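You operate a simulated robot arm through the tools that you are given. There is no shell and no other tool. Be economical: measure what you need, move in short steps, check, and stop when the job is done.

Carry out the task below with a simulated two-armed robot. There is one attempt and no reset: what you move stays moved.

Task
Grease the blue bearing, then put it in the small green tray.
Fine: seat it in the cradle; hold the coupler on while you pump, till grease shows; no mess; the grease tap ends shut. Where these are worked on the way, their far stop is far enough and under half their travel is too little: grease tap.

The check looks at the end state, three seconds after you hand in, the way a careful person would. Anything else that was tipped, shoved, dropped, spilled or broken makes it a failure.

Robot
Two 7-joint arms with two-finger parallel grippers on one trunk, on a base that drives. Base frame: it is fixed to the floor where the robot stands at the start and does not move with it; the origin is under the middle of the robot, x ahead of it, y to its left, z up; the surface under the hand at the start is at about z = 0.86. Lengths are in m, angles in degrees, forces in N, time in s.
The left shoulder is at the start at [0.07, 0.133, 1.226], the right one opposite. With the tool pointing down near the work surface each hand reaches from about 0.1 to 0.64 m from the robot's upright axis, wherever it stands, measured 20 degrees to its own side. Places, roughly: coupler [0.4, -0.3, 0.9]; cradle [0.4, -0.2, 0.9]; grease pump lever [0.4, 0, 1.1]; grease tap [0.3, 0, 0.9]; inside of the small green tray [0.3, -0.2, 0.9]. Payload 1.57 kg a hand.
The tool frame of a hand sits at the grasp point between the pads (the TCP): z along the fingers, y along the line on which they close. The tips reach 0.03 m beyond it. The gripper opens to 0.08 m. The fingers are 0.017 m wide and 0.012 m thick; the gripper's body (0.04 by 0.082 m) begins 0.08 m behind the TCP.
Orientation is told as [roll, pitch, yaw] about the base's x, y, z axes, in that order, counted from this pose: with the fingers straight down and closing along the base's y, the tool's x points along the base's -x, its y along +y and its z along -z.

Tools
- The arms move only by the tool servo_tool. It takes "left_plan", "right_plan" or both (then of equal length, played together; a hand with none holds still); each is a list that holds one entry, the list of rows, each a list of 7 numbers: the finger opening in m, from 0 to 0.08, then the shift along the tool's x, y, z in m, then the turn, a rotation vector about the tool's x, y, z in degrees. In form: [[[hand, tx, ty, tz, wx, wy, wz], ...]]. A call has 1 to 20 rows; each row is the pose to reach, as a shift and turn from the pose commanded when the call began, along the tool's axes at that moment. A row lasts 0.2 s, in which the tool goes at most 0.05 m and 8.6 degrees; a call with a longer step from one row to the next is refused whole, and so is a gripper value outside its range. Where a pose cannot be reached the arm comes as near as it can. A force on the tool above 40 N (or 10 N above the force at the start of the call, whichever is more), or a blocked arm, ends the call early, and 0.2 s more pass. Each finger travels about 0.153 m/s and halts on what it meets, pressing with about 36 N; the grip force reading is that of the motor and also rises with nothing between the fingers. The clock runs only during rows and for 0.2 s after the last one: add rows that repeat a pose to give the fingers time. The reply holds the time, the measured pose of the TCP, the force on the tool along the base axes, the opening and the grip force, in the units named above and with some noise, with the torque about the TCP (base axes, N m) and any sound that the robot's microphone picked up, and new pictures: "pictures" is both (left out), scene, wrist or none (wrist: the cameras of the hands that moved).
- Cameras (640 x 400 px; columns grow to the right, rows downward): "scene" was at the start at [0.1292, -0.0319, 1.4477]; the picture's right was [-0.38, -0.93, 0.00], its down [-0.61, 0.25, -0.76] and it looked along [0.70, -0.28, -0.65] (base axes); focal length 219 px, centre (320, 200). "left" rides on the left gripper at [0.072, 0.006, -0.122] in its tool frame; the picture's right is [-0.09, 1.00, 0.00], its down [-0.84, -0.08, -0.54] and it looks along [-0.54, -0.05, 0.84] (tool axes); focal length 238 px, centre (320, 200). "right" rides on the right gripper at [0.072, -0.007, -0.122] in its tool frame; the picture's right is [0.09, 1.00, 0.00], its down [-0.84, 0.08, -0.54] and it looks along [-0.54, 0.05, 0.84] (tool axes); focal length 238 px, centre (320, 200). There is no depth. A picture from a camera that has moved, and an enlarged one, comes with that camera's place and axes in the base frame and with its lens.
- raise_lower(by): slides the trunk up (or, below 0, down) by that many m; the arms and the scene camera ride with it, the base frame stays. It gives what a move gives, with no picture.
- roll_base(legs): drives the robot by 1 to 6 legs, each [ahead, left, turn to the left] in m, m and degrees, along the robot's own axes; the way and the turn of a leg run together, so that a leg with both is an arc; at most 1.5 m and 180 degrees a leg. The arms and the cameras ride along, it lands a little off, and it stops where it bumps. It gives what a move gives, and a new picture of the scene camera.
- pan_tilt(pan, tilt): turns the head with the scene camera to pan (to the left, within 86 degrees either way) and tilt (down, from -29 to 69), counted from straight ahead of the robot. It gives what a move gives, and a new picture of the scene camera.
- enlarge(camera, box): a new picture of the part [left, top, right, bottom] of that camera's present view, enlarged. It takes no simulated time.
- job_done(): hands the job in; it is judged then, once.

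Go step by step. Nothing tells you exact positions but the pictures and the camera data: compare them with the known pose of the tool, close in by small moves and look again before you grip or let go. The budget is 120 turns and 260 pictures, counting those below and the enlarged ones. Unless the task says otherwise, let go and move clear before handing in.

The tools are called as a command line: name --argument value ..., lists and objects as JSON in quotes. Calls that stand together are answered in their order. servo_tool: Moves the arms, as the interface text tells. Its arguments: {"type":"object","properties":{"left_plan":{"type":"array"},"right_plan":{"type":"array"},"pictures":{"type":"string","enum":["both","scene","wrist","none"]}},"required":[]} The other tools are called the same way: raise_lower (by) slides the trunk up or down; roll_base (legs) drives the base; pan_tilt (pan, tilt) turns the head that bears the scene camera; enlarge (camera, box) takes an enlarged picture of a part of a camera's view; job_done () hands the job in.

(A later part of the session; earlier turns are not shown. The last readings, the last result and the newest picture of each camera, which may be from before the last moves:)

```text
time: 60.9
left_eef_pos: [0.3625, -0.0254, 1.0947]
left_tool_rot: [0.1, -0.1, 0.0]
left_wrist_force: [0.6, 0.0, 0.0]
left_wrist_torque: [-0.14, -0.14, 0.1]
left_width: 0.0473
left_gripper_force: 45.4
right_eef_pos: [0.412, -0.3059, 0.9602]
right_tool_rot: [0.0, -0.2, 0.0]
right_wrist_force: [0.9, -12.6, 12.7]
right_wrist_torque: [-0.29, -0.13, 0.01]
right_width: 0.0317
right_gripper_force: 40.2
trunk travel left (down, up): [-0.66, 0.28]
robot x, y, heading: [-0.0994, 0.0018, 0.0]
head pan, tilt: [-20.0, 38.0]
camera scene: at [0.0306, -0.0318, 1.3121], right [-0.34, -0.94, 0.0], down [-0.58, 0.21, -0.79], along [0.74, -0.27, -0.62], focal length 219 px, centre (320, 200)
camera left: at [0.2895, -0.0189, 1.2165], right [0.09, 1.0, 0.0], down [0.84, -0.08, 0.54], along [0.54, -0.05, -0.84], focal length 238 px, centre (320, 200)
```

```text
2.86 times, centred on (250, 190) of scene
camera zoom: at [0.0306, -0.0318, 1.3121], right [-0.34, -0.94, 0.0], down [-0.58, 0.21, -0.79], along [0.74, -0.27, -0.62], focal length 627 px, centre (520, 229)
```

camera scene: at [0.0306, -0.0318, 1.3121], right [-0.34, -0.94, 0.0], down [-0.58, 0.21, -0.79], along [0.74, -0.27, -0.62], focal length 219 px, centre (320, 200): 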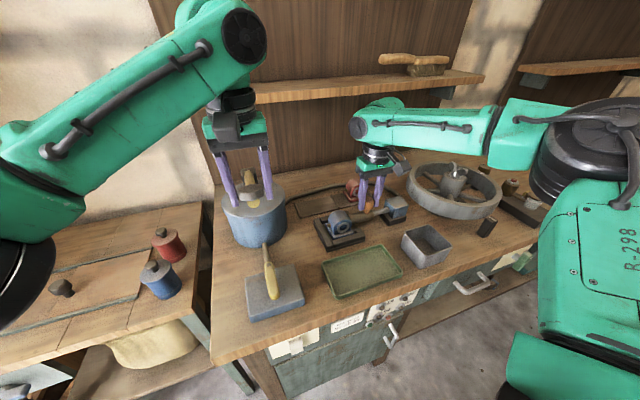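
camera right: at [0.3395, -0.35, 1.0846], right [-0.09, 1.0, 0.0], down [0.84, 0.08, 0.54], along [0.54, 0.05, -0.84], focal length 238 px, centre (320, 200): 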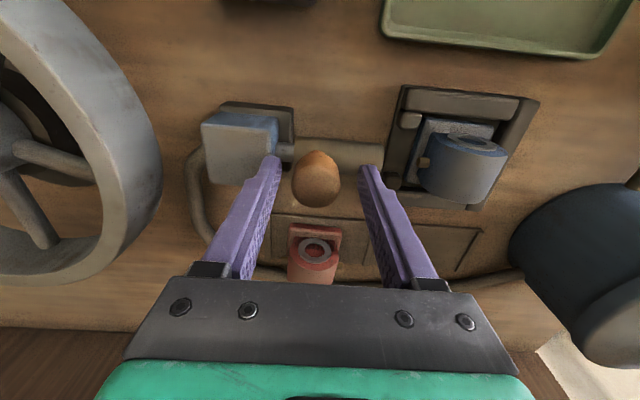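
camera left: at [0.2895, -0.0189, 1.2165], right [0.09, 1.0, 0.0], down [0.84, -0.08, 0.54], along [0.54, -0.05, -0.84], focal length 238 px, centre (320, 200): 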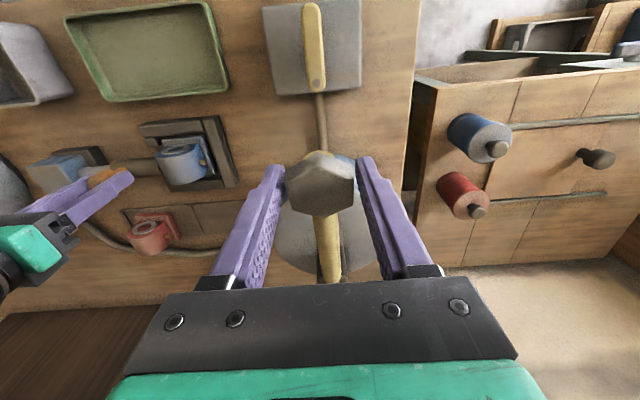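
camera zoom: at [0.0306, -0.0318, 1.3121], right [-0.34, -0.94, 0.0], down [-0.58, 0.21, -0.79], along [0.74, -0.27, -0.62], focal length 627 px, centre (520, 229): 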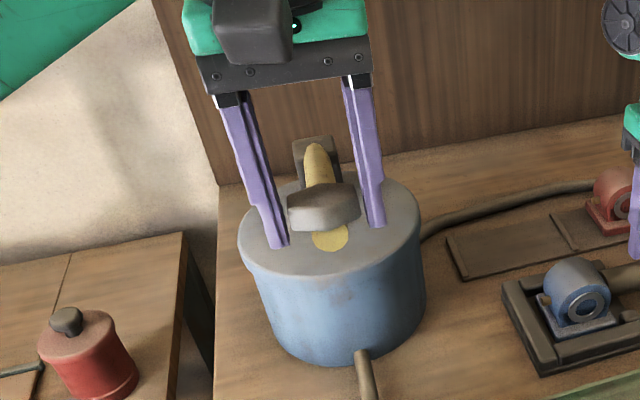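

Knob gripped. First down-stroke, gently, with the coupler held on.

servo_tool --left_plan '[[[0.03, 0.001, 0, 0.008, 0, 0, 0], [0.03, 0.002, 0, 0.016, 0, 0, 0], [0.03, 0.002, 0, 0.024, 0, 0, 0], [0.03, 0.003, 0, 0.032, 0, 0, 0], [0.03, 0.003, 0, 0.032, 0, 0, 0]]]'

enlarge --camera "scene" --box '[180, 140, 320, 260]'

enlarge --camera "scene" --box '[310, 180, 410, 255]'

```text
time: 62.0
left_eef_pos: [0.3569, -0.025, 1.064]
left_tool_rot: [0.2, 0.0, -0.1]
left_wrist_force: [-26.3, 4.4, 12.2]
left_wrist_torque: [0.19, -0.74, -0.05]
left_width: 0.0476
left_gripper_force: 45.2
right_eef_pos: [0.4116, -0.3062, 0.9607]
right_tool_rot: [0.0, -0.2, 0.1]
right_wrist_force: [23.5, -10.9, -9.5]
right_wrist_torque: [-0.29, -0.65, -0.07]
right_width: 0.0317
right_gripper_force: 40.5
trunk travel left (down, up): [-0.66, 0.28]
robot x, y, heading: [-0.1018, -0.001, 0.0]
head pan, tilt: [-20.0, 38.0]
camera scene: at [0.0295, -0.0322, 1.312], right [-0.34, -0.94, 0.0], down [-0.58, 0.21, -0.79], along [0.74, -0.27, -0.61], focal length 219 px, centre (320, 200)
camera left: at [0.2842, -0.019, 1.1859], right [0.09, 1.0, 0.0], down [0.84, -0.08, 0.54], along [0.54, -0.05, -0.84], focal length 238 px, centre (320, 200)
```

scene: 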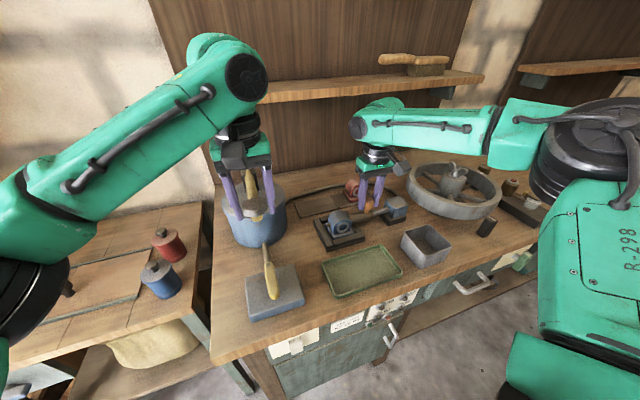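
left: 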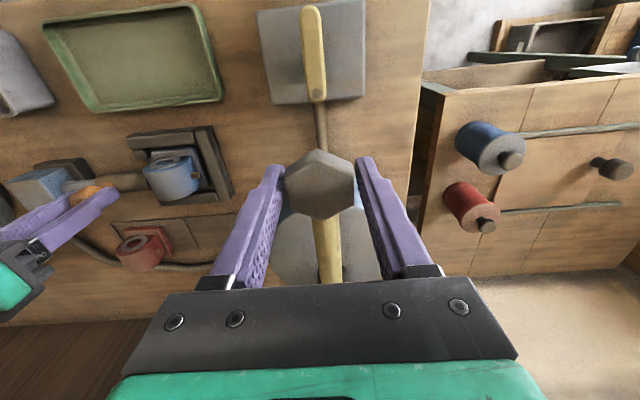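

```text
3.33 times, centred on (250, 200) of scene
camera zoom: at [0.0295, -0.0322, 1.312], right [-0.34, -0.94, 0.0], down [-0.58, 0.21, -0.79], along [0.74, -0.27, -0.61], focal length 731 px, centre (553, 200)
```

zoom: 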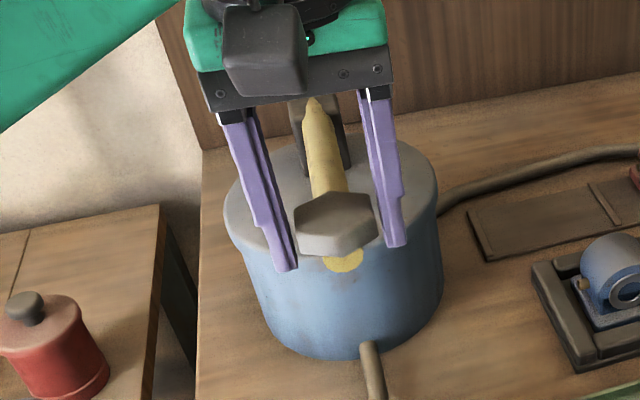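

```text
5.33 times, centred on (360, 218) of scene
camera zoom: at [0.0295, -0.0322, 1.312], right [-0.34, -0.94, 0.0], down [-0.58, 0.21, -0.79], along [0.74, -0.27, -0.61], focal length 1170 px, centre (107, 107)
```

zoom: 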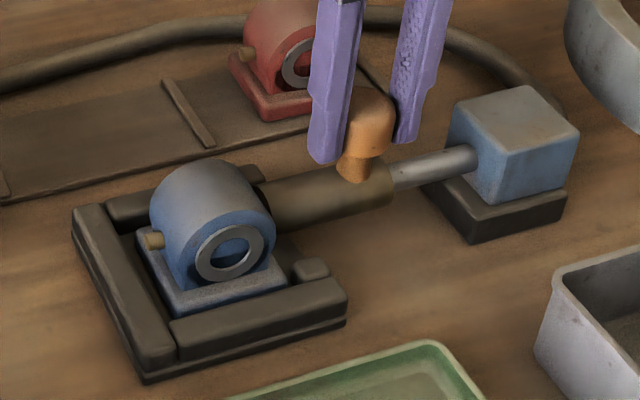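

The lever swings on a steeper arc than assumed (sideways load 26 N), so I'll ease the hand toward -x and continue down.

servo_tool --left_plan '[[[0.03, 0.005, 0, 0, 0, 0, 0], [0.03, 0.01, 0, 0.0, 0, 0, 0], [0.03, 0.013, 0, 0.008, 0, 0, 0], [0.03, 0.015, 0, 0.016, 0, 0, 0], [0.03, 0.015, 0, 0.016, 0, 0, 0]]]' --pictures "none"

enlarge --camera "scene" --box '[180, 140, 320, 260]'

enlarge --camera "scene" --box '[310, 180, 410, 255]'

```text
time: 62.7
left_eef_pos: [0.356, -0.0251, 1.0617]
left_tool_rot: [-0.2, -0.4, 0.7]
left_wrist_force: [2.9, -0.4, 1.8]
left_wrist_torque: [-0.21, 0.01, -0.19]
left_width: 0.0476
left_gripper_force: 45.0
right_eef_pos: [0.4126, -0.3085, 0.9582]
right_tool_rot: [-0.1, 0.5, -0.2]
right_wrist_force: [5.1, -7.8, 3.5]
right_wrist_torque: [-0.13, 0.81, 0.04]
right_width: 0.0317
right_gripper_force: 40.6
trunk travel left (down, up): [-0.66, 0.28]
robot x, y, heading: [-0.1018, 0.0007, -0.3]
head pan, tilt: [-20.0, 38.0]
stopped in row 3 (left hand): the force on the tool passed its limit at 41 N (the readings are from after the stop); the commanded pose is now the measured one
```

```text
3.33 times, centred on (250, 200) of scene
camera zoom: at [0.0348, -0.0318, 1.3115], right [-0.34, -0.94, 0.0], down [-0.58, 0.21, -0.79], along [0.74, -0.27, -0.62], focal length 731 px, centre (553, 200)
```

zoom: 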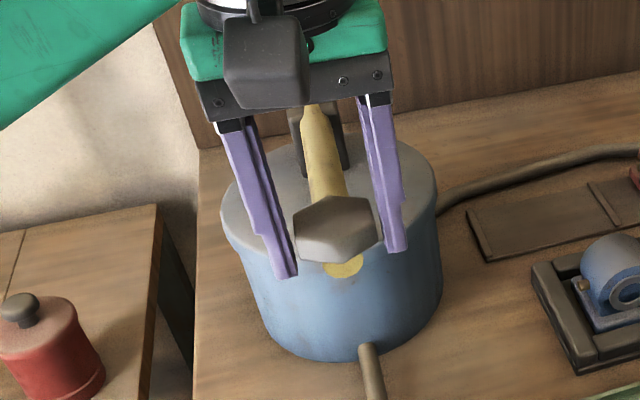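

```text
5.33 times, centred on (360, 218) of scene
camera zoom: at [0.0348, -0.0318, 1.3115], right [-0.34, -0.94, 0.0], down [-0.58, 0.21, -0.79], along [0.74, -0.27, -0.62], focal length 1170 px, centre (107, 107)
```

zoom: 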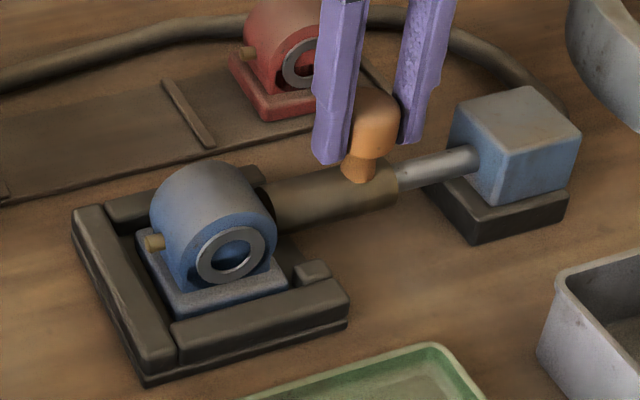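

Likely the lower stop at knob z≈1.06 (TCP). Nothing shows at the bearing yet; raising the lever again along the measured arc.

servo_tool --left_plan '[[[0.03, -0.002, 0, -0.008, 0, 0, 0], [0.03, -0.0035, 0, -0.016, 0, 0, 0], [0.03, -0.005, 0, -0.024, 0, 0, 0], [0.03, -0.0065, 0, -0.033, 0, 0, 0], [0.03, -0.0065, 0, -0.033, 0, 0, 0]]]' --right_plan '[[[0.015, 0, 0.001, 0, 0, 0, 0], [0.015, 0, 0.002, 0, 0, 0, 0], [0.015, 0, 0.003, 0, 0, 0, 0], [0.015, 0, 0.003, 0, 0, 0, 0], [0.015, 0, 0.003, 0, 0, 0, 0]]]' --pictures "none"

enlarge --camera "scene" --box '[310, 180, 410, 255]'

enlarge --camera "scene" --box '[180, 140, 320, 260]'

```text
time: 63.9
left_eef_pos: [0.3635, -0.025, 1.0942]
left_tool_rot: [0.0, -0.5, 0.9]
left_wrist_force: [0.2, 0.0, -3.9]
left_wrist_torque: [-0.05, -0.57, 0.02]
left_width: 0.0473
left_gripper_force: 44.8
right_eef_pos: [0.4123, -0.3067, 0.96]
right_tool_rot: [-0.2, 0.4, -0.2]
right_wrist_force: [4.2, -7.4, -0.6]
right_wrist_torque: [0.25, 0.4, 0.23]
right_width: 0.0315
right_gripper_force: 40.9
trunk travel left (down, up): [-0.66, 0.28]
robot x, y, heading: [-0.0964, -0.0022, -0.0]
head pan, tilt: [-20.0, 38.0]
stopped in row 5 (right hand): the force on the tool passed its limit at 41 N (the readings are from after the stop); the commanded pose is now the measured one
```

```text
5.33 times, centred on (360, 218) of scene
camera zoom: at [0.0347, -0.0325, 1.3114], right [-0.34, -0.94, 0.0], down [-0.58, 0.21, -0.79], along [0.74, -0.27, -0.62], focal length 1170 px, centre (107, 107)
```

zoom: 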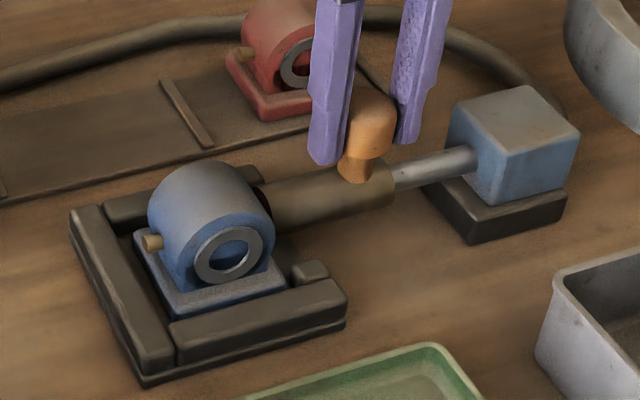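

```text
3.33 times, centred on (250, 200) of scene
camera zoom: at [0.0347, -0.0325, 1.3114], right [-0.34, -0.94, 0.0], down [-0.58, 0.21, -0.79], along [0.74, -0.27, -0.62], focal length 731 px, centre (553, 200)
```

zoom: 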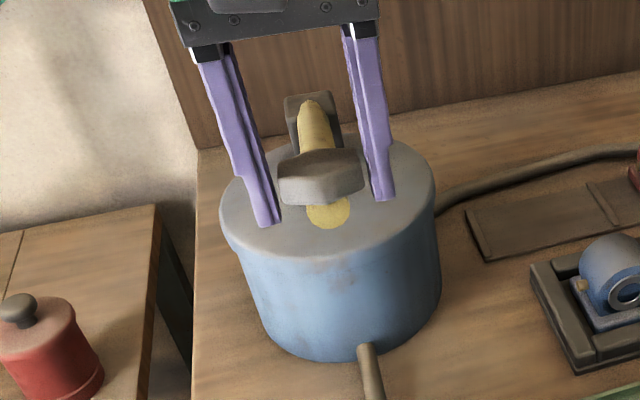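

Repeating a stroke, following the arc and probing for the real bottom.

servo_tool --left_plan '[[[0.03, 0.0025, 0, 0.01, 0, 0, 0], [0.03, 0.005, 0, 0.02, 0, 0, 0], [0.03, 0.0075, 0, 0.03, 0, 0, 0], [0.03, 0.01, 0, 0.038, 0, 0, 0], [0.03, 0.013, 0, 0.046, 0, 0, 0], [0.03, 0.017, 0, 0.054, 0, 0, 0]]]' --pictures "none"

enlarge --camera "scene" --box '[310, 180, 410, 255]'

enlarge --camera "left" --box '[60, 60, 380, 280]'

```text
time: 65.3
left_eef_pos: [0.345, -0.0254, 1.038]
left_tool_rot: [-0.1, -0.2, 0.8]
left_wrist_force: [9.8, 0.8, 1.1]
left_wrist_torque: [-0.08, 0.22, -0.09]
left_width: 0.0458
left_gripper_force: 45.1
right_eef_pos: [0.4119, -0.3066, 0.9597]
right_tool_rot: [-0.3, 0.5, -0.3]
right_wrist_force: [-0.5, -9.2, 3.5]
right_wrist_torque: [0.17, 1.26, 0.02]
right_width: 0.0316
right_gripper_force: 40.3
trunk travel left (down, up): [-0.66, 0.28]
robot x, y, heading: [-0.0956, -0.0002, -0.3]
head pan, tilt: [-20.0, 38.0]
```

```text
5.33 times, centred on (360, 218) of scene
camera zoom: at [0.0355, -0.0323, 1.3116], right [-0.34, -0.94, 0.0], down [-0.58, 0.21, -0.79], along [0.74, -0.27, -0.62], focal length 1170 px, centre (107, 107)
```

zoom: 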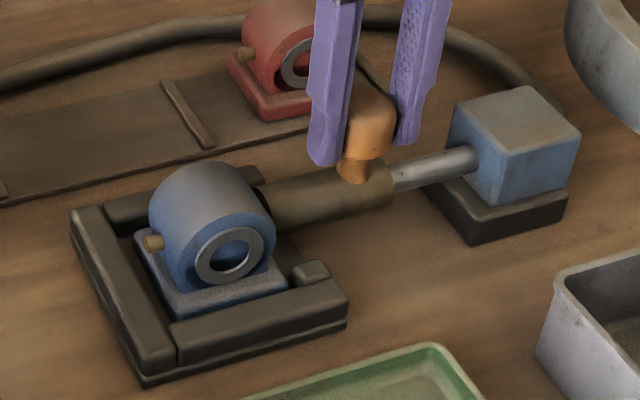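

```text
1.82 times, centred on (220, 170) of left
camera zoom: at [0.2721, -0.0199, 1.1604], right [0.08, 1.0, 0.0], down [0.84, -0.07, 0.54], along [0.54, -0.04, -0.84], focal length 433 px, centre (502, 254)
```

zoom: 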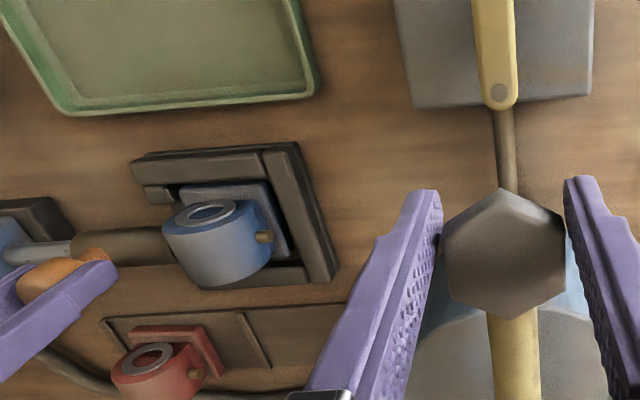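

The stroke goes lower than thought, with little force. Continuing down to find the bottom.

servo_tool --left_plan '[[[0.03, -0.003, 0, 0.006, 0, 0, 0], [0.03, -0.004, 0, 0.013, 0, 0, 0], [0.03, -0.004, 0, 0.02, 0, 0, 0], [0.03, -0.004, 0, 0.027, 0, 0, 0]]]' --pictures "none"

enlarge --camera "scene" --box '[180, 140, 320, 260]'

enlarge --camera "scene" --box '[310, 180, 410, 255]'

```text
time: 66.1
left_eef_pos: [0.3461, -0.0246, 1.0223]
left_tool_rot: [0.0, -0.4, 0.5]
left_wrist_force: [-5.3, 0.7, 2.7]
left_wrist_torque: [-0.06, 0.1, 0.16]
left_width: 0.0454
left_gripper_force: 45.3
right_eef_pos: [0.4098, -0.3067, 0.9611]
right_tool_rot: [-0.3, 0.0, -0.3]
right_wrist_force: [-2.6, -6.0, -0.2]
right_wrist_torque: [0.22, -0.44, 0.09]
right_width: 0.0316
right_gripper_force: 40.1
trunk travel left (down, up): [-0.66, 0.28]
robot x, y, heading: [-0.0985, -0.0015, 0.0]
head pan, tilt: [-20.0, 38.0]
stopped in row 4 (left hand): the force on the tool passed its limit at 42 N (the readings are from after the stop); the commanded pose is now the measured one
```

```text
3.33 times, centred on (250, 200) of scene
camera zoom: at [0.0297, -0.0323, 1.3123], right [-0.34, -0.94, 0.0], down [-0.58, 0.21, -0.79], along [0.74, -0.27, -0.61], focal length 731 px, centre (553, 200)
```

zoom: 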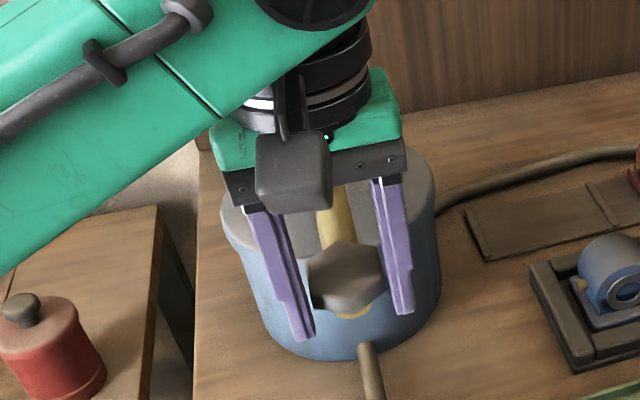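

```text
5.33 times, centred on (360, 218) of scene
camera zoom: at [0.0297, -0.0323, 1.3123], right [-0.34, -0.94, 0.0], down [-0.58, 0.21, -0.79], along [0.74, -0.27, -0.61], focal length 1170 px, centre (107, 107)
```

zoom: 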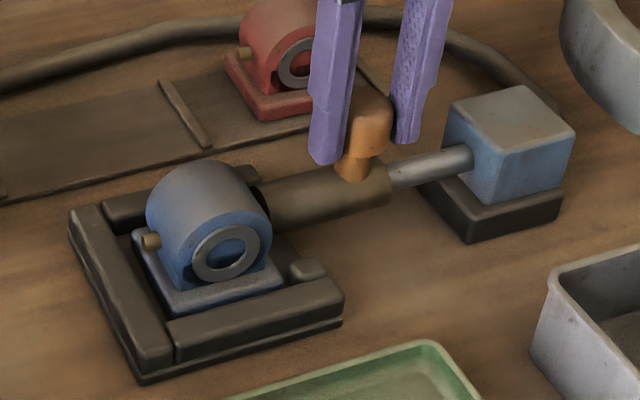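

That's the bottom of the stroke (≈1.022). Now a full up-and-down stroke along the measured arc, then check for grease.

servo_tool --left_plan '[[[0.03, -0.004, 0, -0.018, 0, 0, 0], [0.03, -0.009, 0, -0.036, 0, 0, 0], [0.03, -0.0135, 0, -0.054, 0, 0, 0], [0.03, -0.0175, 0, -0.072, 0, 0, 0], [0.03, -0.0175, 0, -0.072, 0, 0, 0], [0.03, -0.0135, 0, -0.054, 0, 0, 0], [0.03, -0.009, 0, -0.036, 0, 0, 0], [0.03, -0.004, 0, -0.018, 0, 0, 0], [0.03, 0, 0, -0.003, 0, 0, 0], [0.03, 0, 0, -0.003, 0, 0, 0]]]' --pictures "none"

enlarge --camera "scene" --box '[310, 180, 410, 255]'

enlarge --camera "right" --box '[240, 60, 480, 240]'

enlarge --camera "left" --box '[40, 60, 280, 240]'

```text
time: 66.7
left_eef_pos: [0.3463, -0.0243, 1.0495]
left_tool_rot: [0.1, 0.1, 0.0]
left_wrist_force: [-10.1, 1.6, 6.1]
left_wrist_torque: [0.05, -0.59, 0.26]
left_width: 0.0447
left_gripper_force: 44.4
right_eef_pos: [0.4094, -0.3077, 0.9611]
right_tool_rot: [-0.5, -0.3, -0.4]
right_wrist_force: [-0.8, -6.7, -3.1]
right_wrist_torque: [0.31, -0.43, 0.03]
right_width: 0.0315
right_gripper_force: 40.5
trunk travel left (down, up): [-0.66, 0.28]
robot x, y, heading: [-0.0973, -0.0016, 0.1]
head pan, tilt: [-20.0, 38.0]
stopped in row 2 (left hand): the force on the tool passed its limit at 46 N (the readings are from after the stop); the commanded pose is now the measured one
```

```text
5.33 times, centred on (360, 218) of scene
camera zoom: at [0.028, -0.0318, 1.3125], right [-0.34, -0.94, 0.0], down [-0.58, 0.21, -0.79], along [0.74, -0.27, -0.61], focal length 1170 px, centre (107, 107)
```

zoom: 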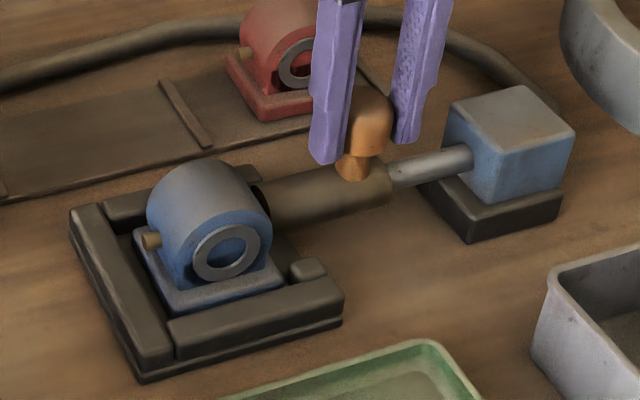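

```text
2.22 times, centred on (360, 150) of right
camera zoom: at [0.3363, -0.3122, 1.083], right [-0.09, 1.0, -0.01], down [0.84, 0.08, 0.54], along [0.54, 0.04, -0.84], focal length 530 px, centre (231, 311)
```

zoom: 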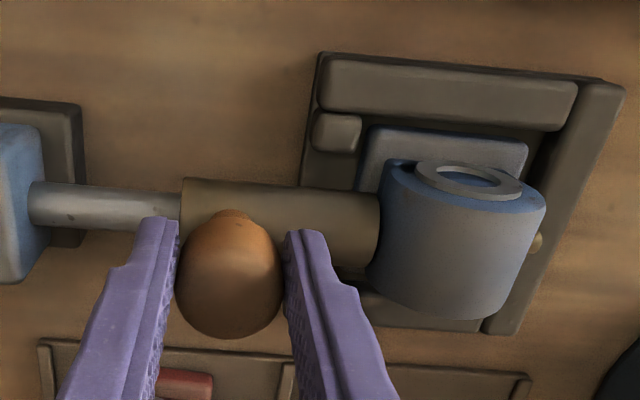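

```text
2.22 times, centred on (160, 150) of left
camera zoom: at [0.2729, -0.0191, 1.1717], right [0.09, 1.0, 0.0], down [0.84, -0.08, 0.54], along [0.54, -0.05, -0.84], focal length 530 px, centre (676, 311)
```

zoom: 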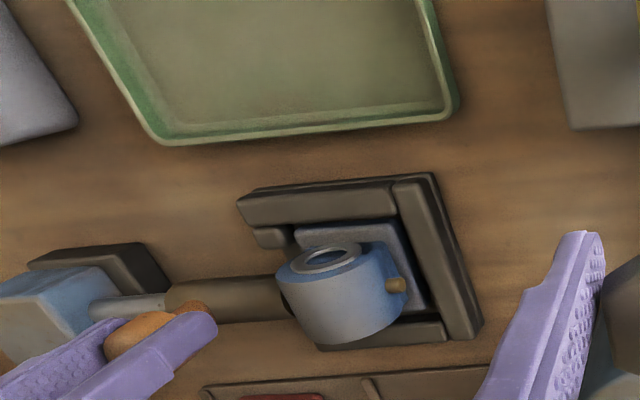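

The firm grip makes the knob bind as the lever rotates. I'll open the fingers to see whether the lever stays or springs back.

servo_tool --left_plan '[[[0.05, 0, 0, 0, 0, 0, 0], [0.056, 0, 0, 0, 0, 0, 0], [0.056, 0, 0, 0, 0, 0, 0], [0.056, 0, 0, 0, 0, 0, 0]]]' --pictures "none"

enlarge --camera "scene" --box '[180, 140, 320, 260]'

enlarge --camera "left" --box '[200, 60, 440, 280]'

```text
time: 67.7
left_eef_pos: [0.3459, -0.0234, 1.0484]
left_tool_rot: [0.2, 0.1, 0.1]
left_wrist_force: [0.1, -0.1, -0.4]
left_wrist_torque: [-0.01, 0.02, 0.02]
left_width: 0.0562
left_gripper_force: 0.1
right_eef_pos: [0.4088, -0.3066, 0.9628]
right_tool_rot: [-0.2, -0.1, -0.2]
right_wrist_force: [-9.6, -7.3, 6.4]
right_wrist_torque: [0.24, 1.14, -0.17]
right_width: 0.0315
right_gripper_force: 40.1
trunk travel left (down, up): [-0.66, 0.28]
robot x, y, heading: [-0.0997, 0.0004, -0.2]
head pan, tilt: [-20.0, 38.0]
```

```text
3.33 times, centred on (250, 200) of scene
camera zoom: at [0.0283, -0.0317, 1.3123], right [-0.34, -0.94, 0.0], down [-0.58, 0.21, -0.79], along [0.74, -0.27, -0.61], focal length 731 px, centre (553, 200)
```

zoom: 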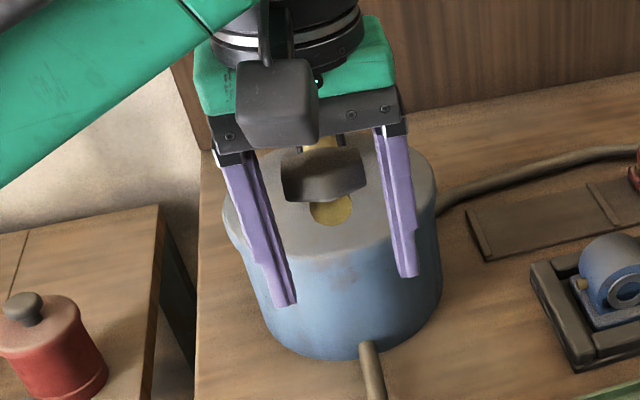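

```text
1.82 times, centred on (320, 170) of left
camera zoom: at [0.2735, -0.0189, 1.1708], right [0.09, 1.0, 0.0], down [0.84, -0.08, 0.54], along [0.54, -0.05, -0.84], focal length 433 px, centre (320, 254)
```

zoom: 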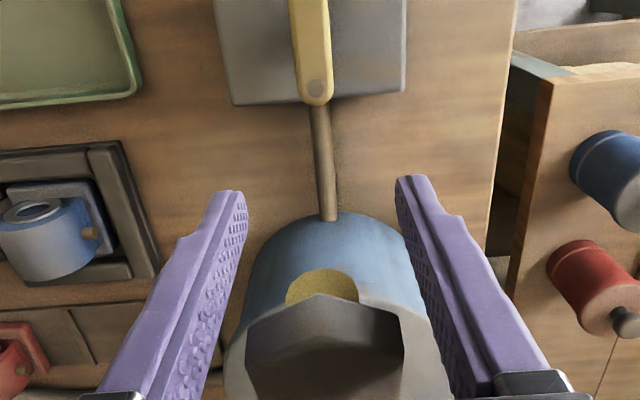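

The lever is spring-returned, so I only need to press from above. Lifting off, closing the fingers and positioning over the knob.

servo_tool --left_plan '[[[0.08, 0, -0.002, 0, 0, 0, 0], [0.08, 0, -0.002, -0.03, 0, 0, 0], [0.08, 0, -0.002, -0.07, 0, 0, 0], [0.08, -0.005, -0.003, -0.11, 0, 0, 0], [0.04, -0.012, -0.003, -0.115, 0, 0, 0], [0.0, -0.012, -0.003, -0.115, 0, 0, 0], [0.0, -0.012, -0.003, -0.115, 0, 0, 0]]]'

enlarge --camera "scene" --box '[180, 120, 320, 260]'

```text
time: 69.3
left_eef_pos: [0.3575, -0.0273, 1.1631]
left_tool_rot: [0.1, 0.1, 0.0]
left_wrist_force: [-0.4, -0.4, 0.4]
left_wrist_torque: [-0.01, -0.02, 0.01]
left_width: 0.0002
left_gripper_force: 21.7
right_eef_pos: [0.4095, -0.3052, 0.9622]
right_tool_rot: [-0.2, -0.2, -0.2]
right_wrist_force: [-13.3, -7.8, 2.1]
right_wrist_torque: [0.21, -0.25, 0.0]
right_width: 0.0316
right_gripper_force: 40.2
trunk travel left (down, up): [-0.66, 0.28]
robot x, y, heading: [-0.0989, -0.0031, -0.1]
head pan, tilt: [-20.0, 38.0]
camera scene: at [0.028, -0.0319, 1.3123], right [-0.34, -0.94, 0.0], down [-0.58, 0.21, -0.79], along [0.74, -0.27, -0.61], focal length 219 px, centre (320, 200)
camera left: at [0.2848, -0.0218, 1.2858], right [0.09, 1.0, 0.0], down [0.84, -0.08, 0.54], along [0.54, -0.05, -0.84], focal length 238 px, centre (320, 200)
```

scene: 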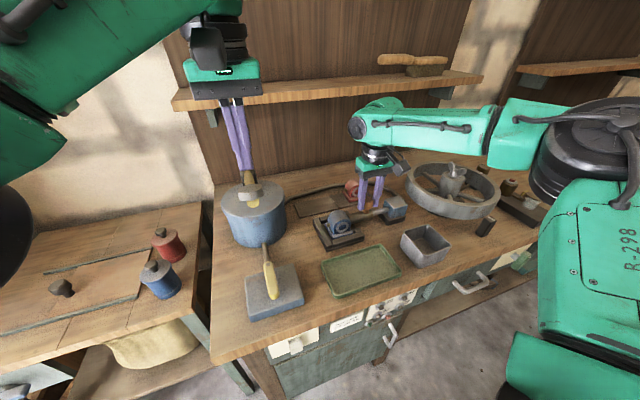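
left: 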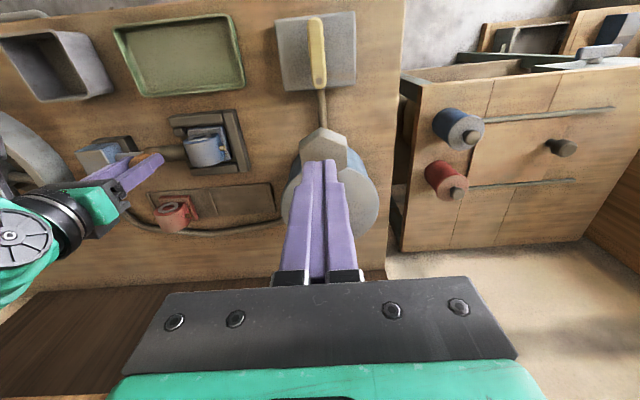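

```text
2.86 times, centred on (250, 190) of scene
camera zoom: at [0.028, -0.0319, 1.3123], right [-0.34, -0.94, 0.0], down [-0.58, 0.21, -0.79], along [0.74, -0.27, -0.61], focal length 627 px, centre (520, 229)
```

zoom: 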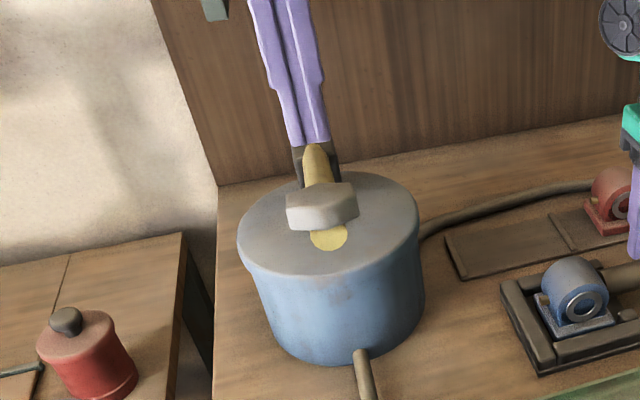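

Pressing the lever down from above with closed fingers.

servo_tool --left_plan '[[[0, 0, 0, 0.02, 0, 0, 0], [0, 0, 0, 0.035, 0, 0, 0], [0, 0.001, 0, 0.047, 0, 0, 0], [0, 0.003, 0, 0.059, 0, 0, 0], [0, 0.005, 0, 0.071, 0, 0, 0], [0, 0.007, 0, 0.083, 0, 0, 0], [0, 0.009, 0, 0.093, 0, 0, 0], [0, 0.01, 0, 0.1, 0, 0, 0], [0, 0.01, 0, 0.1, 0, 0, 0]]]' --pictures "none"

enlarge --camera "scene" --box '[180, 120, 320, 260]'

enlarge --camera "right" --box '[320, 60, 480, 240]'

enlarge --camera "scene" --box '[310, 180, 410, 255]'

```text
time: 71.3
left_eef_pos: [0.347, -0.0287, 1.0643]
left_tool_rot: [0.2, 0.2, 0.1]
left_wrist_force: [0.0, 0.7, 4.0]
left_wrist_torque: [0.0, -0.06, 0.0]
left_width: 0.0001
left_gripper_force: 21.9
right_eef_pos: [0.4089, -0.3062, 0.9624]
right_tool_rot: [-0.2, -0.2, -0.2]
right_wrist_force: [-13.4, -6.0, 0.1]
right_wrist_torque: [0.26, 0.24, -0.03]
right_width: 0.0317
right_gripper_force: 40.4
trunk travel left (down, up): [-0.66, 0.28]
robot x, y, heading: [-0.1006, 0.001, -0.1]
head pan, tilt: [-20.0, 38.0]
```

```text
2.86 times, centred on (250, 190) of scene
camera zoom: at [0.0282, -0.0319, 1.3123], right [-0.34, -0.94, 0.0], down [-0.58, 0.21, -0.79], along [0.74, -0.27, -0.61], focal length 627 px, centre (520, 229)
```

zoom: 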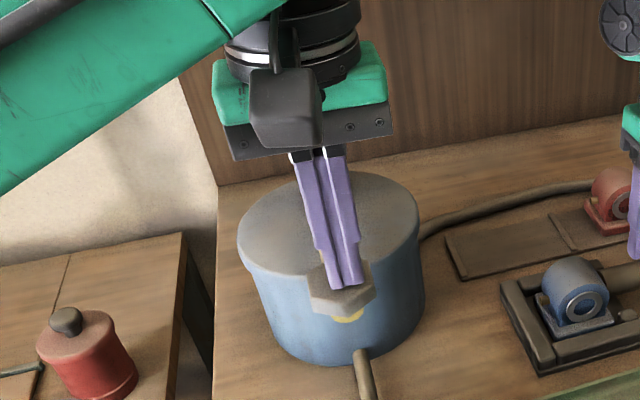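

```text
2.22 times, centred on (400, 150) of right
camera zoom: at [0.3365, -0.3114, 1.083], right [-0.09, 1.0, -0.01], down [0.84, 0.08, 0.54], along [0.54, 0.04, -0.84], focal length 530 px, centre (142, 311)
```

zoom: 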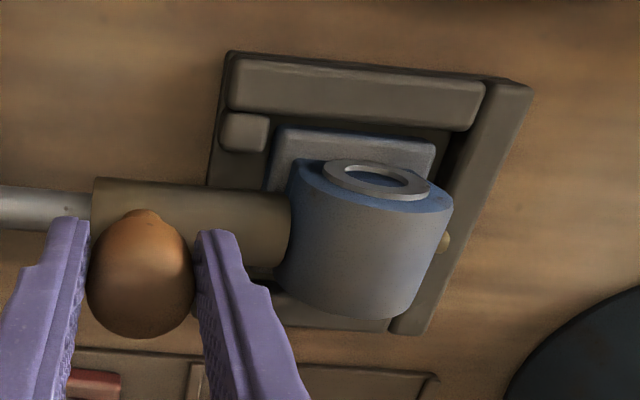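

```text
5.33 times, centred on (360, 218) of scene
camera zoom: at [0.0282, -0.0319, 1.3123], right [-0.34, -0.94, 0.0], down [-0.58, 0.21, -0.79], along [0.74, -0.27, -0.61], focal length 1170 px, centre (107, 107)
```

zoom: 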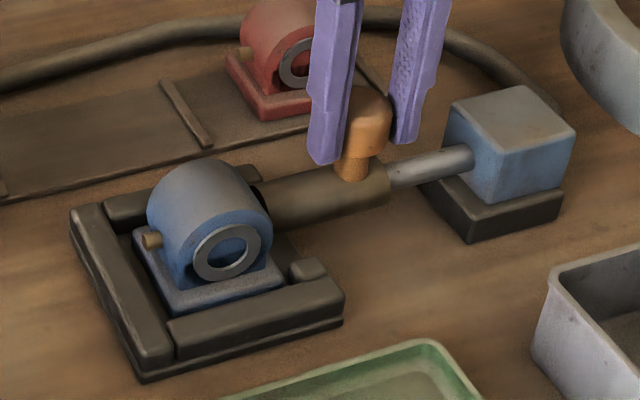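

The lever presses easily. No grease yet; doing one more full stroke and checking.

servo_tool --left_plan '[[[0, 0, 0, 0.006, 0, 0, 0], [0, 0, 0, 0.006, 0, 0, 0], [0, -0.003, 0, -0.02, 0, 0, 0], [0, -0.006, 0, -0.045, 0, 0, 0], [0, -0.009, 0, -0.07, 0, 0, 0], [0, -0.009, 0, -0.07, 0, 0, 0], [0, -0.006, 0, -0.05, 0, 0, 0], [0, -0.004, 0, -0.035, 0, 0, 0], [0, -0.003, 0, -0.02, 0, 0, 0], [0, -0.001, 0, -0.006, 0, 0, 0], [0, 0, 0, 0.004, 0, 0, 0], [0, 0, 0, 0.007, 0, 0, 0]]]' --pictures "none"

enlarge --camera "scene" --box '[310, 180, 410, 255]'

```text
time: 73.9
left_eef_pos: [0.3477, -0.0282, 1.0561]
left_tool_rot: [0.2, 0.1, 0.1]
left_wrist_force: [-0.9, -1.3, 2.8]
left_wrist_torque: [-0.03, 0.01, -0.03]
left_width: 0.0
left_gripper_force: 21.5
right_eef_pos: [0.4089, -0.3069, 0.9623]
right_tool_rot: [-0.3, -0.2, -0.2]
right_wrist_force: [-10.1, -7.5, 0.0]
right_wrist_torque: [0.21, 0.42, -0.04]
right_width: 0.0316
right_gripper_force: 40.3
trunk travel left (down, up): [-0.66, 0.28]
robot x, y, heading: [-0.1015, -0.0016, -0.2]
head pan, tilt: [-20.0, 38.0]
```

```text
5.33 times, centred on (360, 218) of scene
camera zoom: at [0.0281, -0.0324, 1.3123], right [-0.34, -0.94, 0.0], down [-0.58, 0.21, -0.79], along [0.74, -0.27, -0.61], focal length 1170 px, centre (107, 107)
```

zoom: 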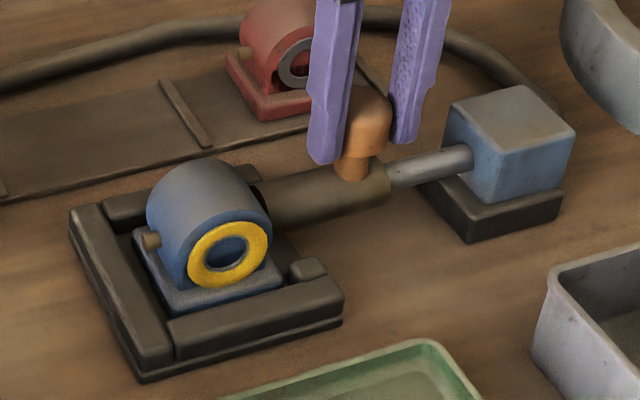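

Grease shows as a yellow ring on the bearing: stop pumping. With the coupler still held on, I'll lift the left hand slowly and bring it beside the tap handle to shut it.

servo_tool --left_plan '[[[0, -0.003, 0, -0.025, 0, 0, 0], [0, -0.006, 0, -0.05, 0, 0, 0], [0, -0.006, 0, -0.08, 0, 0, 0], [0, -0.0, 0, -0.11, 0, 0, 0], [0, 0.035, 0.02, -0.11, 0, 0, 0], [0, 0.07, 0.04, -0.11, 0, 0, 0], [0, 0.0857, 0.042, -0.08, 0, 0, 0], [0, 0.0857, 0.042, -0.04, 0, 0, 0], [0, 0.0857, 0.042, 0.0, 0, 0, 0], [0, 0.0857, 0.042, 0.04, 0, 0, 0], [0, 0.0857, 0.042, 0.08, 0, 0, 0], [0, 0.0857, 0.042, 0.08, 0, 0, 0]]]'

enlarge --camera "left" --box '[200, 60, 440, 260]'

enlarge --camera "scene" --box '[200, 150, 400, 340]'

```text
time: 76.5
left_eef_pos: [0.2614, 0.0126, 0.9791]
left_tool_rot: [0.2, 0.2, 0.1]
left_wrist_force: [-0.1, 0.5, 0.2]
left_wrist_torque: [-0.02, -0.01, 0.0]
left_width: 0.0002
left_gripper_force: 21.9
right_eef_pos: [0.4092, -0.3066, 0.9615]
right_tool_rot: [-0.3, -0.2, -0.3]
right_wrist_force: [-12.4, -8.3, 1.2]
right_wrist_torque: [0.28, 0.27, 0.01]
right_width: 0.0315
right_gripper_force: 40.0
trunk travel left (down, up): [-0.66, 0.28]
robot x, y, heading: [-0.101, 0.0018, -0.3]
head pan, tilt: [-20.0, 38.0]
camera scene: at [0.0283, -0.032, 1.3123], right [-0.34, -0.94, 0.0], down [-0.58, 0.21, -0.79], along [0.74, -0.27, -0.61], focal length 219 px, centre (320, 200)
camera left: at [0.1889, 0.018, 1.1005], right [0.09, 1.0, 0.0], down [0.84, -0.08, 0.54], along [0.54, -0.05, -0.84], focal length 238 px, centre (320, 200)
```

scene: 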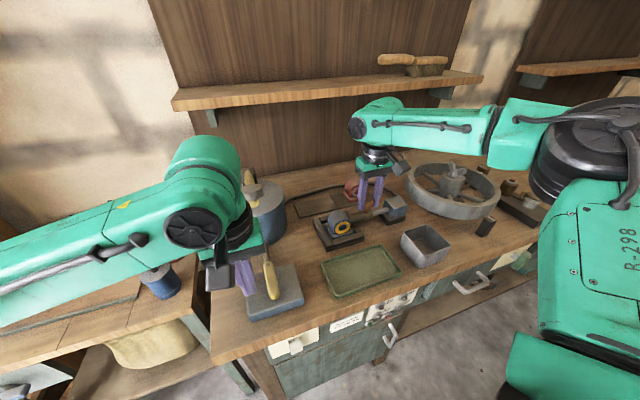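
left: 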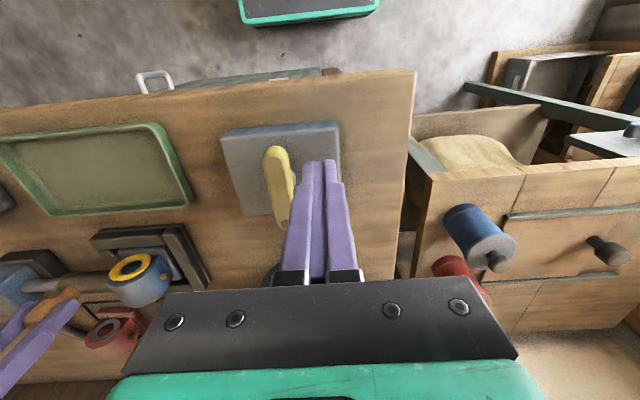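

```text
2.00 times, centred on (320, 160) of left
camera zoom: at [0.1889, 0.018, 1.1005], right [0.09, 1.0, 0.0], down [0.84, -0.08, 0.54], along [0.54, -0.05, -0.84], focal length 477 px, centre (320, 280)
```

zoom: 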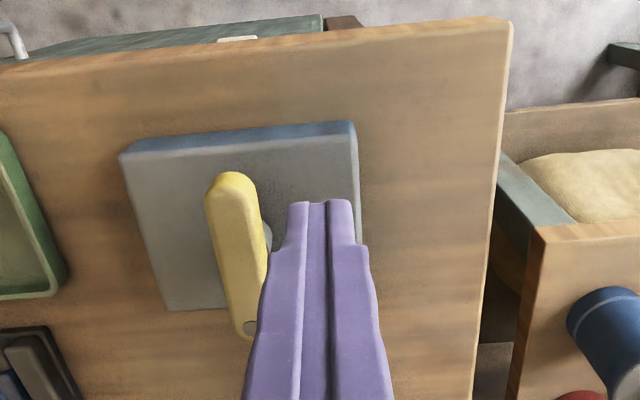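

```text
2.11 times, centred on (300, 245) of scene
camera zoom: at [0.0283, -0.032, 1.3123], right [-0.34, -0.94, 0.0], down [-0.58, 0.21, -0.79], along [0.74, -0.27, -0.61], focal length 462 px, centre (362, 105)
```

zoom: 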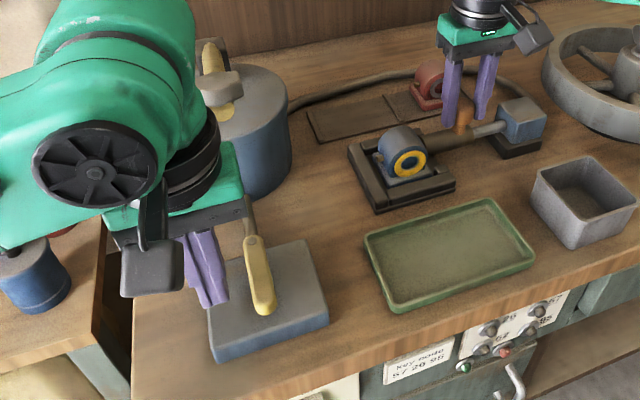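

Bar end is at about [0.252, -0.021] as expected. Lowering beside it and sweeping it counter-clockwise to shut.

servo_tool --left_plan '[[[0, 0, 0, 0.02, 0, 0, 0], [0, 0, 0, 0.042, 0, 0, 0], [0, -0.001, -0.0146, 0.042, 0, 0, 0], [0, 0.0035, -0.0237, 0.042, 0, 0, 0], [0, 0.0056, -0.0336, 0.042, 0, 0, 0], [0, 0.0051, -0.0436, 0.042, 0, 0, 0], [0, 0.0019, -0.0533, 0.042, 0, 0, 0], [0, -0.0035, -0.0618, 0.042, 0, 0, 0], [0, -0.0111, -0.0686, 0.042, 0, 0, 0], [0, -0.0151, -0.0696, 0.042, 0, 0, 0], [0, -0.0176, -0.0696, 0.042, 0, 0, 0], [0, -0.0176, -0.0696, 0.042, 0, 0, 0]]]'

enlarge --camera "left" --box '[200, 60, 440, 260]'

enlarge --camera "scene" --box '[200, 180, 400, 340]'

```text
time: 79.1
left_eef_pos: [0.2764, -0.0555, 0.9349]
left_tool_rot: [0.3, 0.3, -0.2]
left_wrist_force: [-32.8, 3.9, 10.4]
left_wrist_torque: [0.27, 0.2, 0.1]
left_width: 0.0004
left_gripper_force: 21.0
right_eef_pos: [0.4085, -0.3063, 0.9604]
right_tool_rot: [-0.3, -0.3, -0.2]
right_wrist_force: [10.2, -6.2, -14.0]
right_wrist_torque: [0.0, 0.57, -0.04]
right_width: 0.0318
right_gripper_force: 40.2
trunk travel left (down, up): [-0.66, 0.28]
robot x, y, heading: [-0.1005, -0.002, -0.1]
head pan, tilt: [-20.0, 38.0]
camera scene: at [0.0271, -0.0321, 1.3123], right [-0.34, -0.94, 0.0], down [-0.58, 0.21, -0.79], along [0.74, -0.27, -0.61], focal length 219 px, centre (320, 200)
camera left: at [0.2049, -0.0501, 1.0567], right [0.1, 1.0, 0.0], down [0.84, -0.08, 0.54], along [0.53, -0.05, -0.84], focal length 238 px, centre (320, 200)
```

scene: 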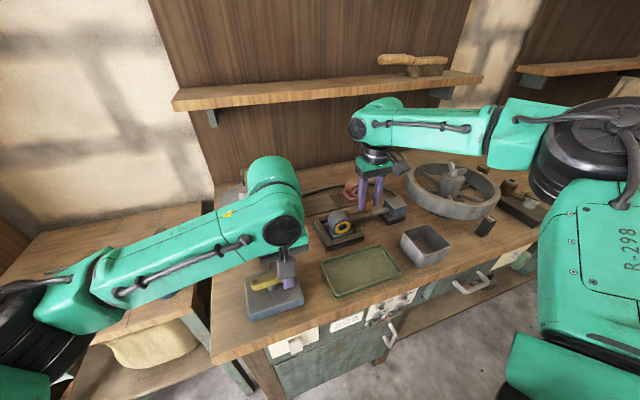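
left: 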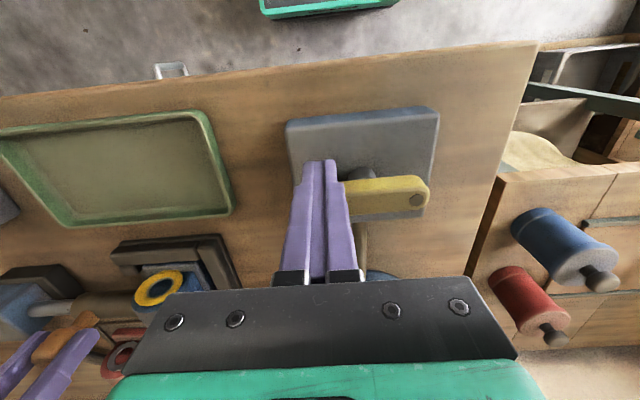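

```text
2.00 times, centred on (320, 160) of left
camera zoom: at [0.2049, -0.0501, 1.0567], right [0.1, 1.0, 0.0], down [0.84, -0.08, 0.54], along [0.53, -0.05, -0.84], focal length 477 px, centre (320, 280)
```

zoom: 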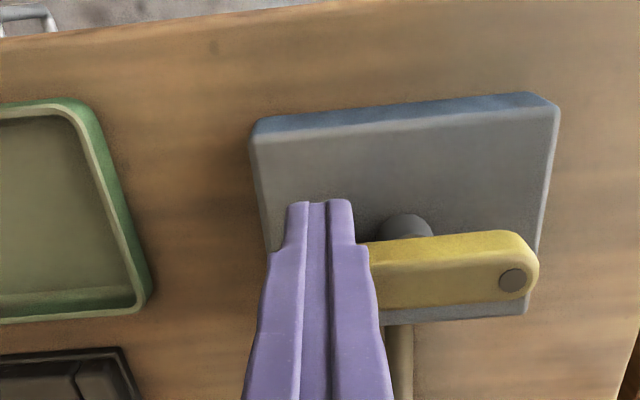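

```text
2.50 times, centred on (300, 260) of scene
camera zoom: at [0.0271, -0.0321, 1.3123], right [-0.34, -0.94, 0.0], down [-0.58, 0.21, -0.79], along [0.74, -0.27, -0.61], focal length 548 px, centre (370, 50)
```

zoom: 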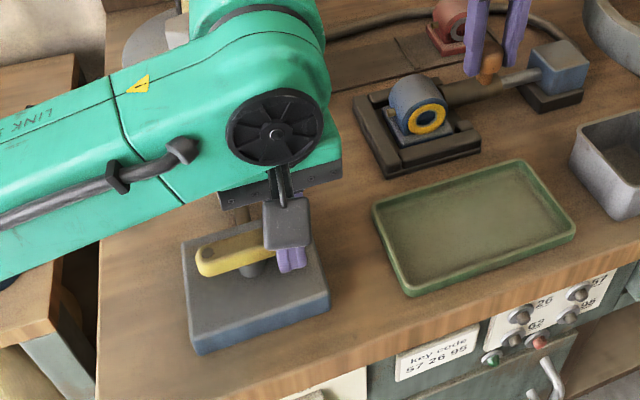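

The tap is shut hard against its stop. Backing the left hand off and out of the way.

servo_tool --left_plan '[[[0, 0.01, 0, 0, 0, 0, 0], [0, 0.018, 0, 0, 0, 0, 0], [0, 0.018, 0, -0.04, 0, 0, 0], [0, 0.018, 0, -0.08, 0, 0, 0], [0, 0.018, 0.03, -0.11, 0, 0, 0], [0, 0.01, 0.07, -0.13, 0, 0, 0], [0, 0.0, 0.11, -0.13, 0, 0, 0], [0, 0.0, 0.15, -0.13, 0, 0, 0], [0, 0.0, 0.19, -0.13, 0, 0, 0], [0, 0.0, 0.22, -0.13, 0, 0, 0]]]' --pictures "scene"

enlarge --camera "scene" --box '[200, 150, 420, 340]'

```text
time: 81.3
left_eef_pos: [0.282, 0.1659, 1.064]
left_tool_rot: [0.2, 0.2, 0.0]
left_wrist_force: [-0.3, -0.8, 0.0]
left_wrist_torque: [-0.01, -0.01, -0.01]
left_width: 0.0
left_gripper_force: 20.9
right_eef_pos: [0.4103, -0.3066, 0.961]
right_tool_rot: [-0.3, -0.2, -0.2]
right_wrist_force: [-10.9, -6.6, 1.0]
right_wrist_torque: [-0.07, -0.05, -0.09]
right_width: 0.0315
right_gripper_force: 40.4
trunk travel left (down, up): [-0.66, 0.28]
robot x, y, heading: [-0.1004, -0.0031, -0.2]
head pan, tilt: [-20.0, 38.0]
camera scene: at [0.0285, -0.0316, 1.3122], right [-0.34, -0.94, 0.0], down [-0.58, 0.21, -0.79], along [0.74, -0.27, -0.61], focal length 219 px, centre (320, 200)
```

scene: 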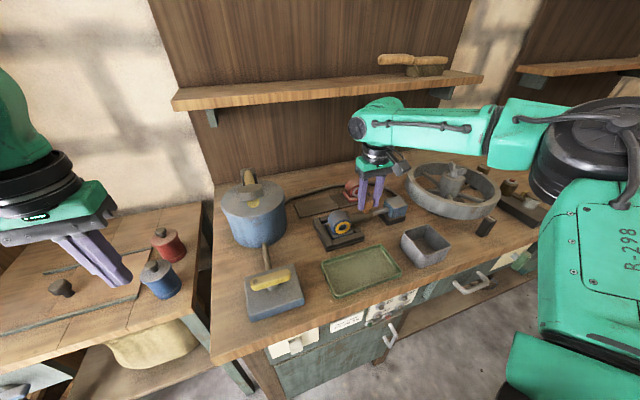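

```text
2.11 times, centred on (310, 245) of scene
camera zoom: at [0.0285, -0.0316, 1.3122], right [-0.34, -0.94, 0.0], down [-0.58, 0.21, -0.79], along [0.74, -0.27, -0.61], focal length 462 px, centre (341, 105)
```

zoom: 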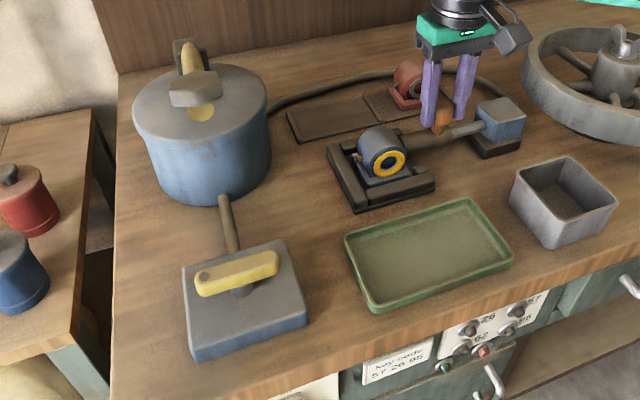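

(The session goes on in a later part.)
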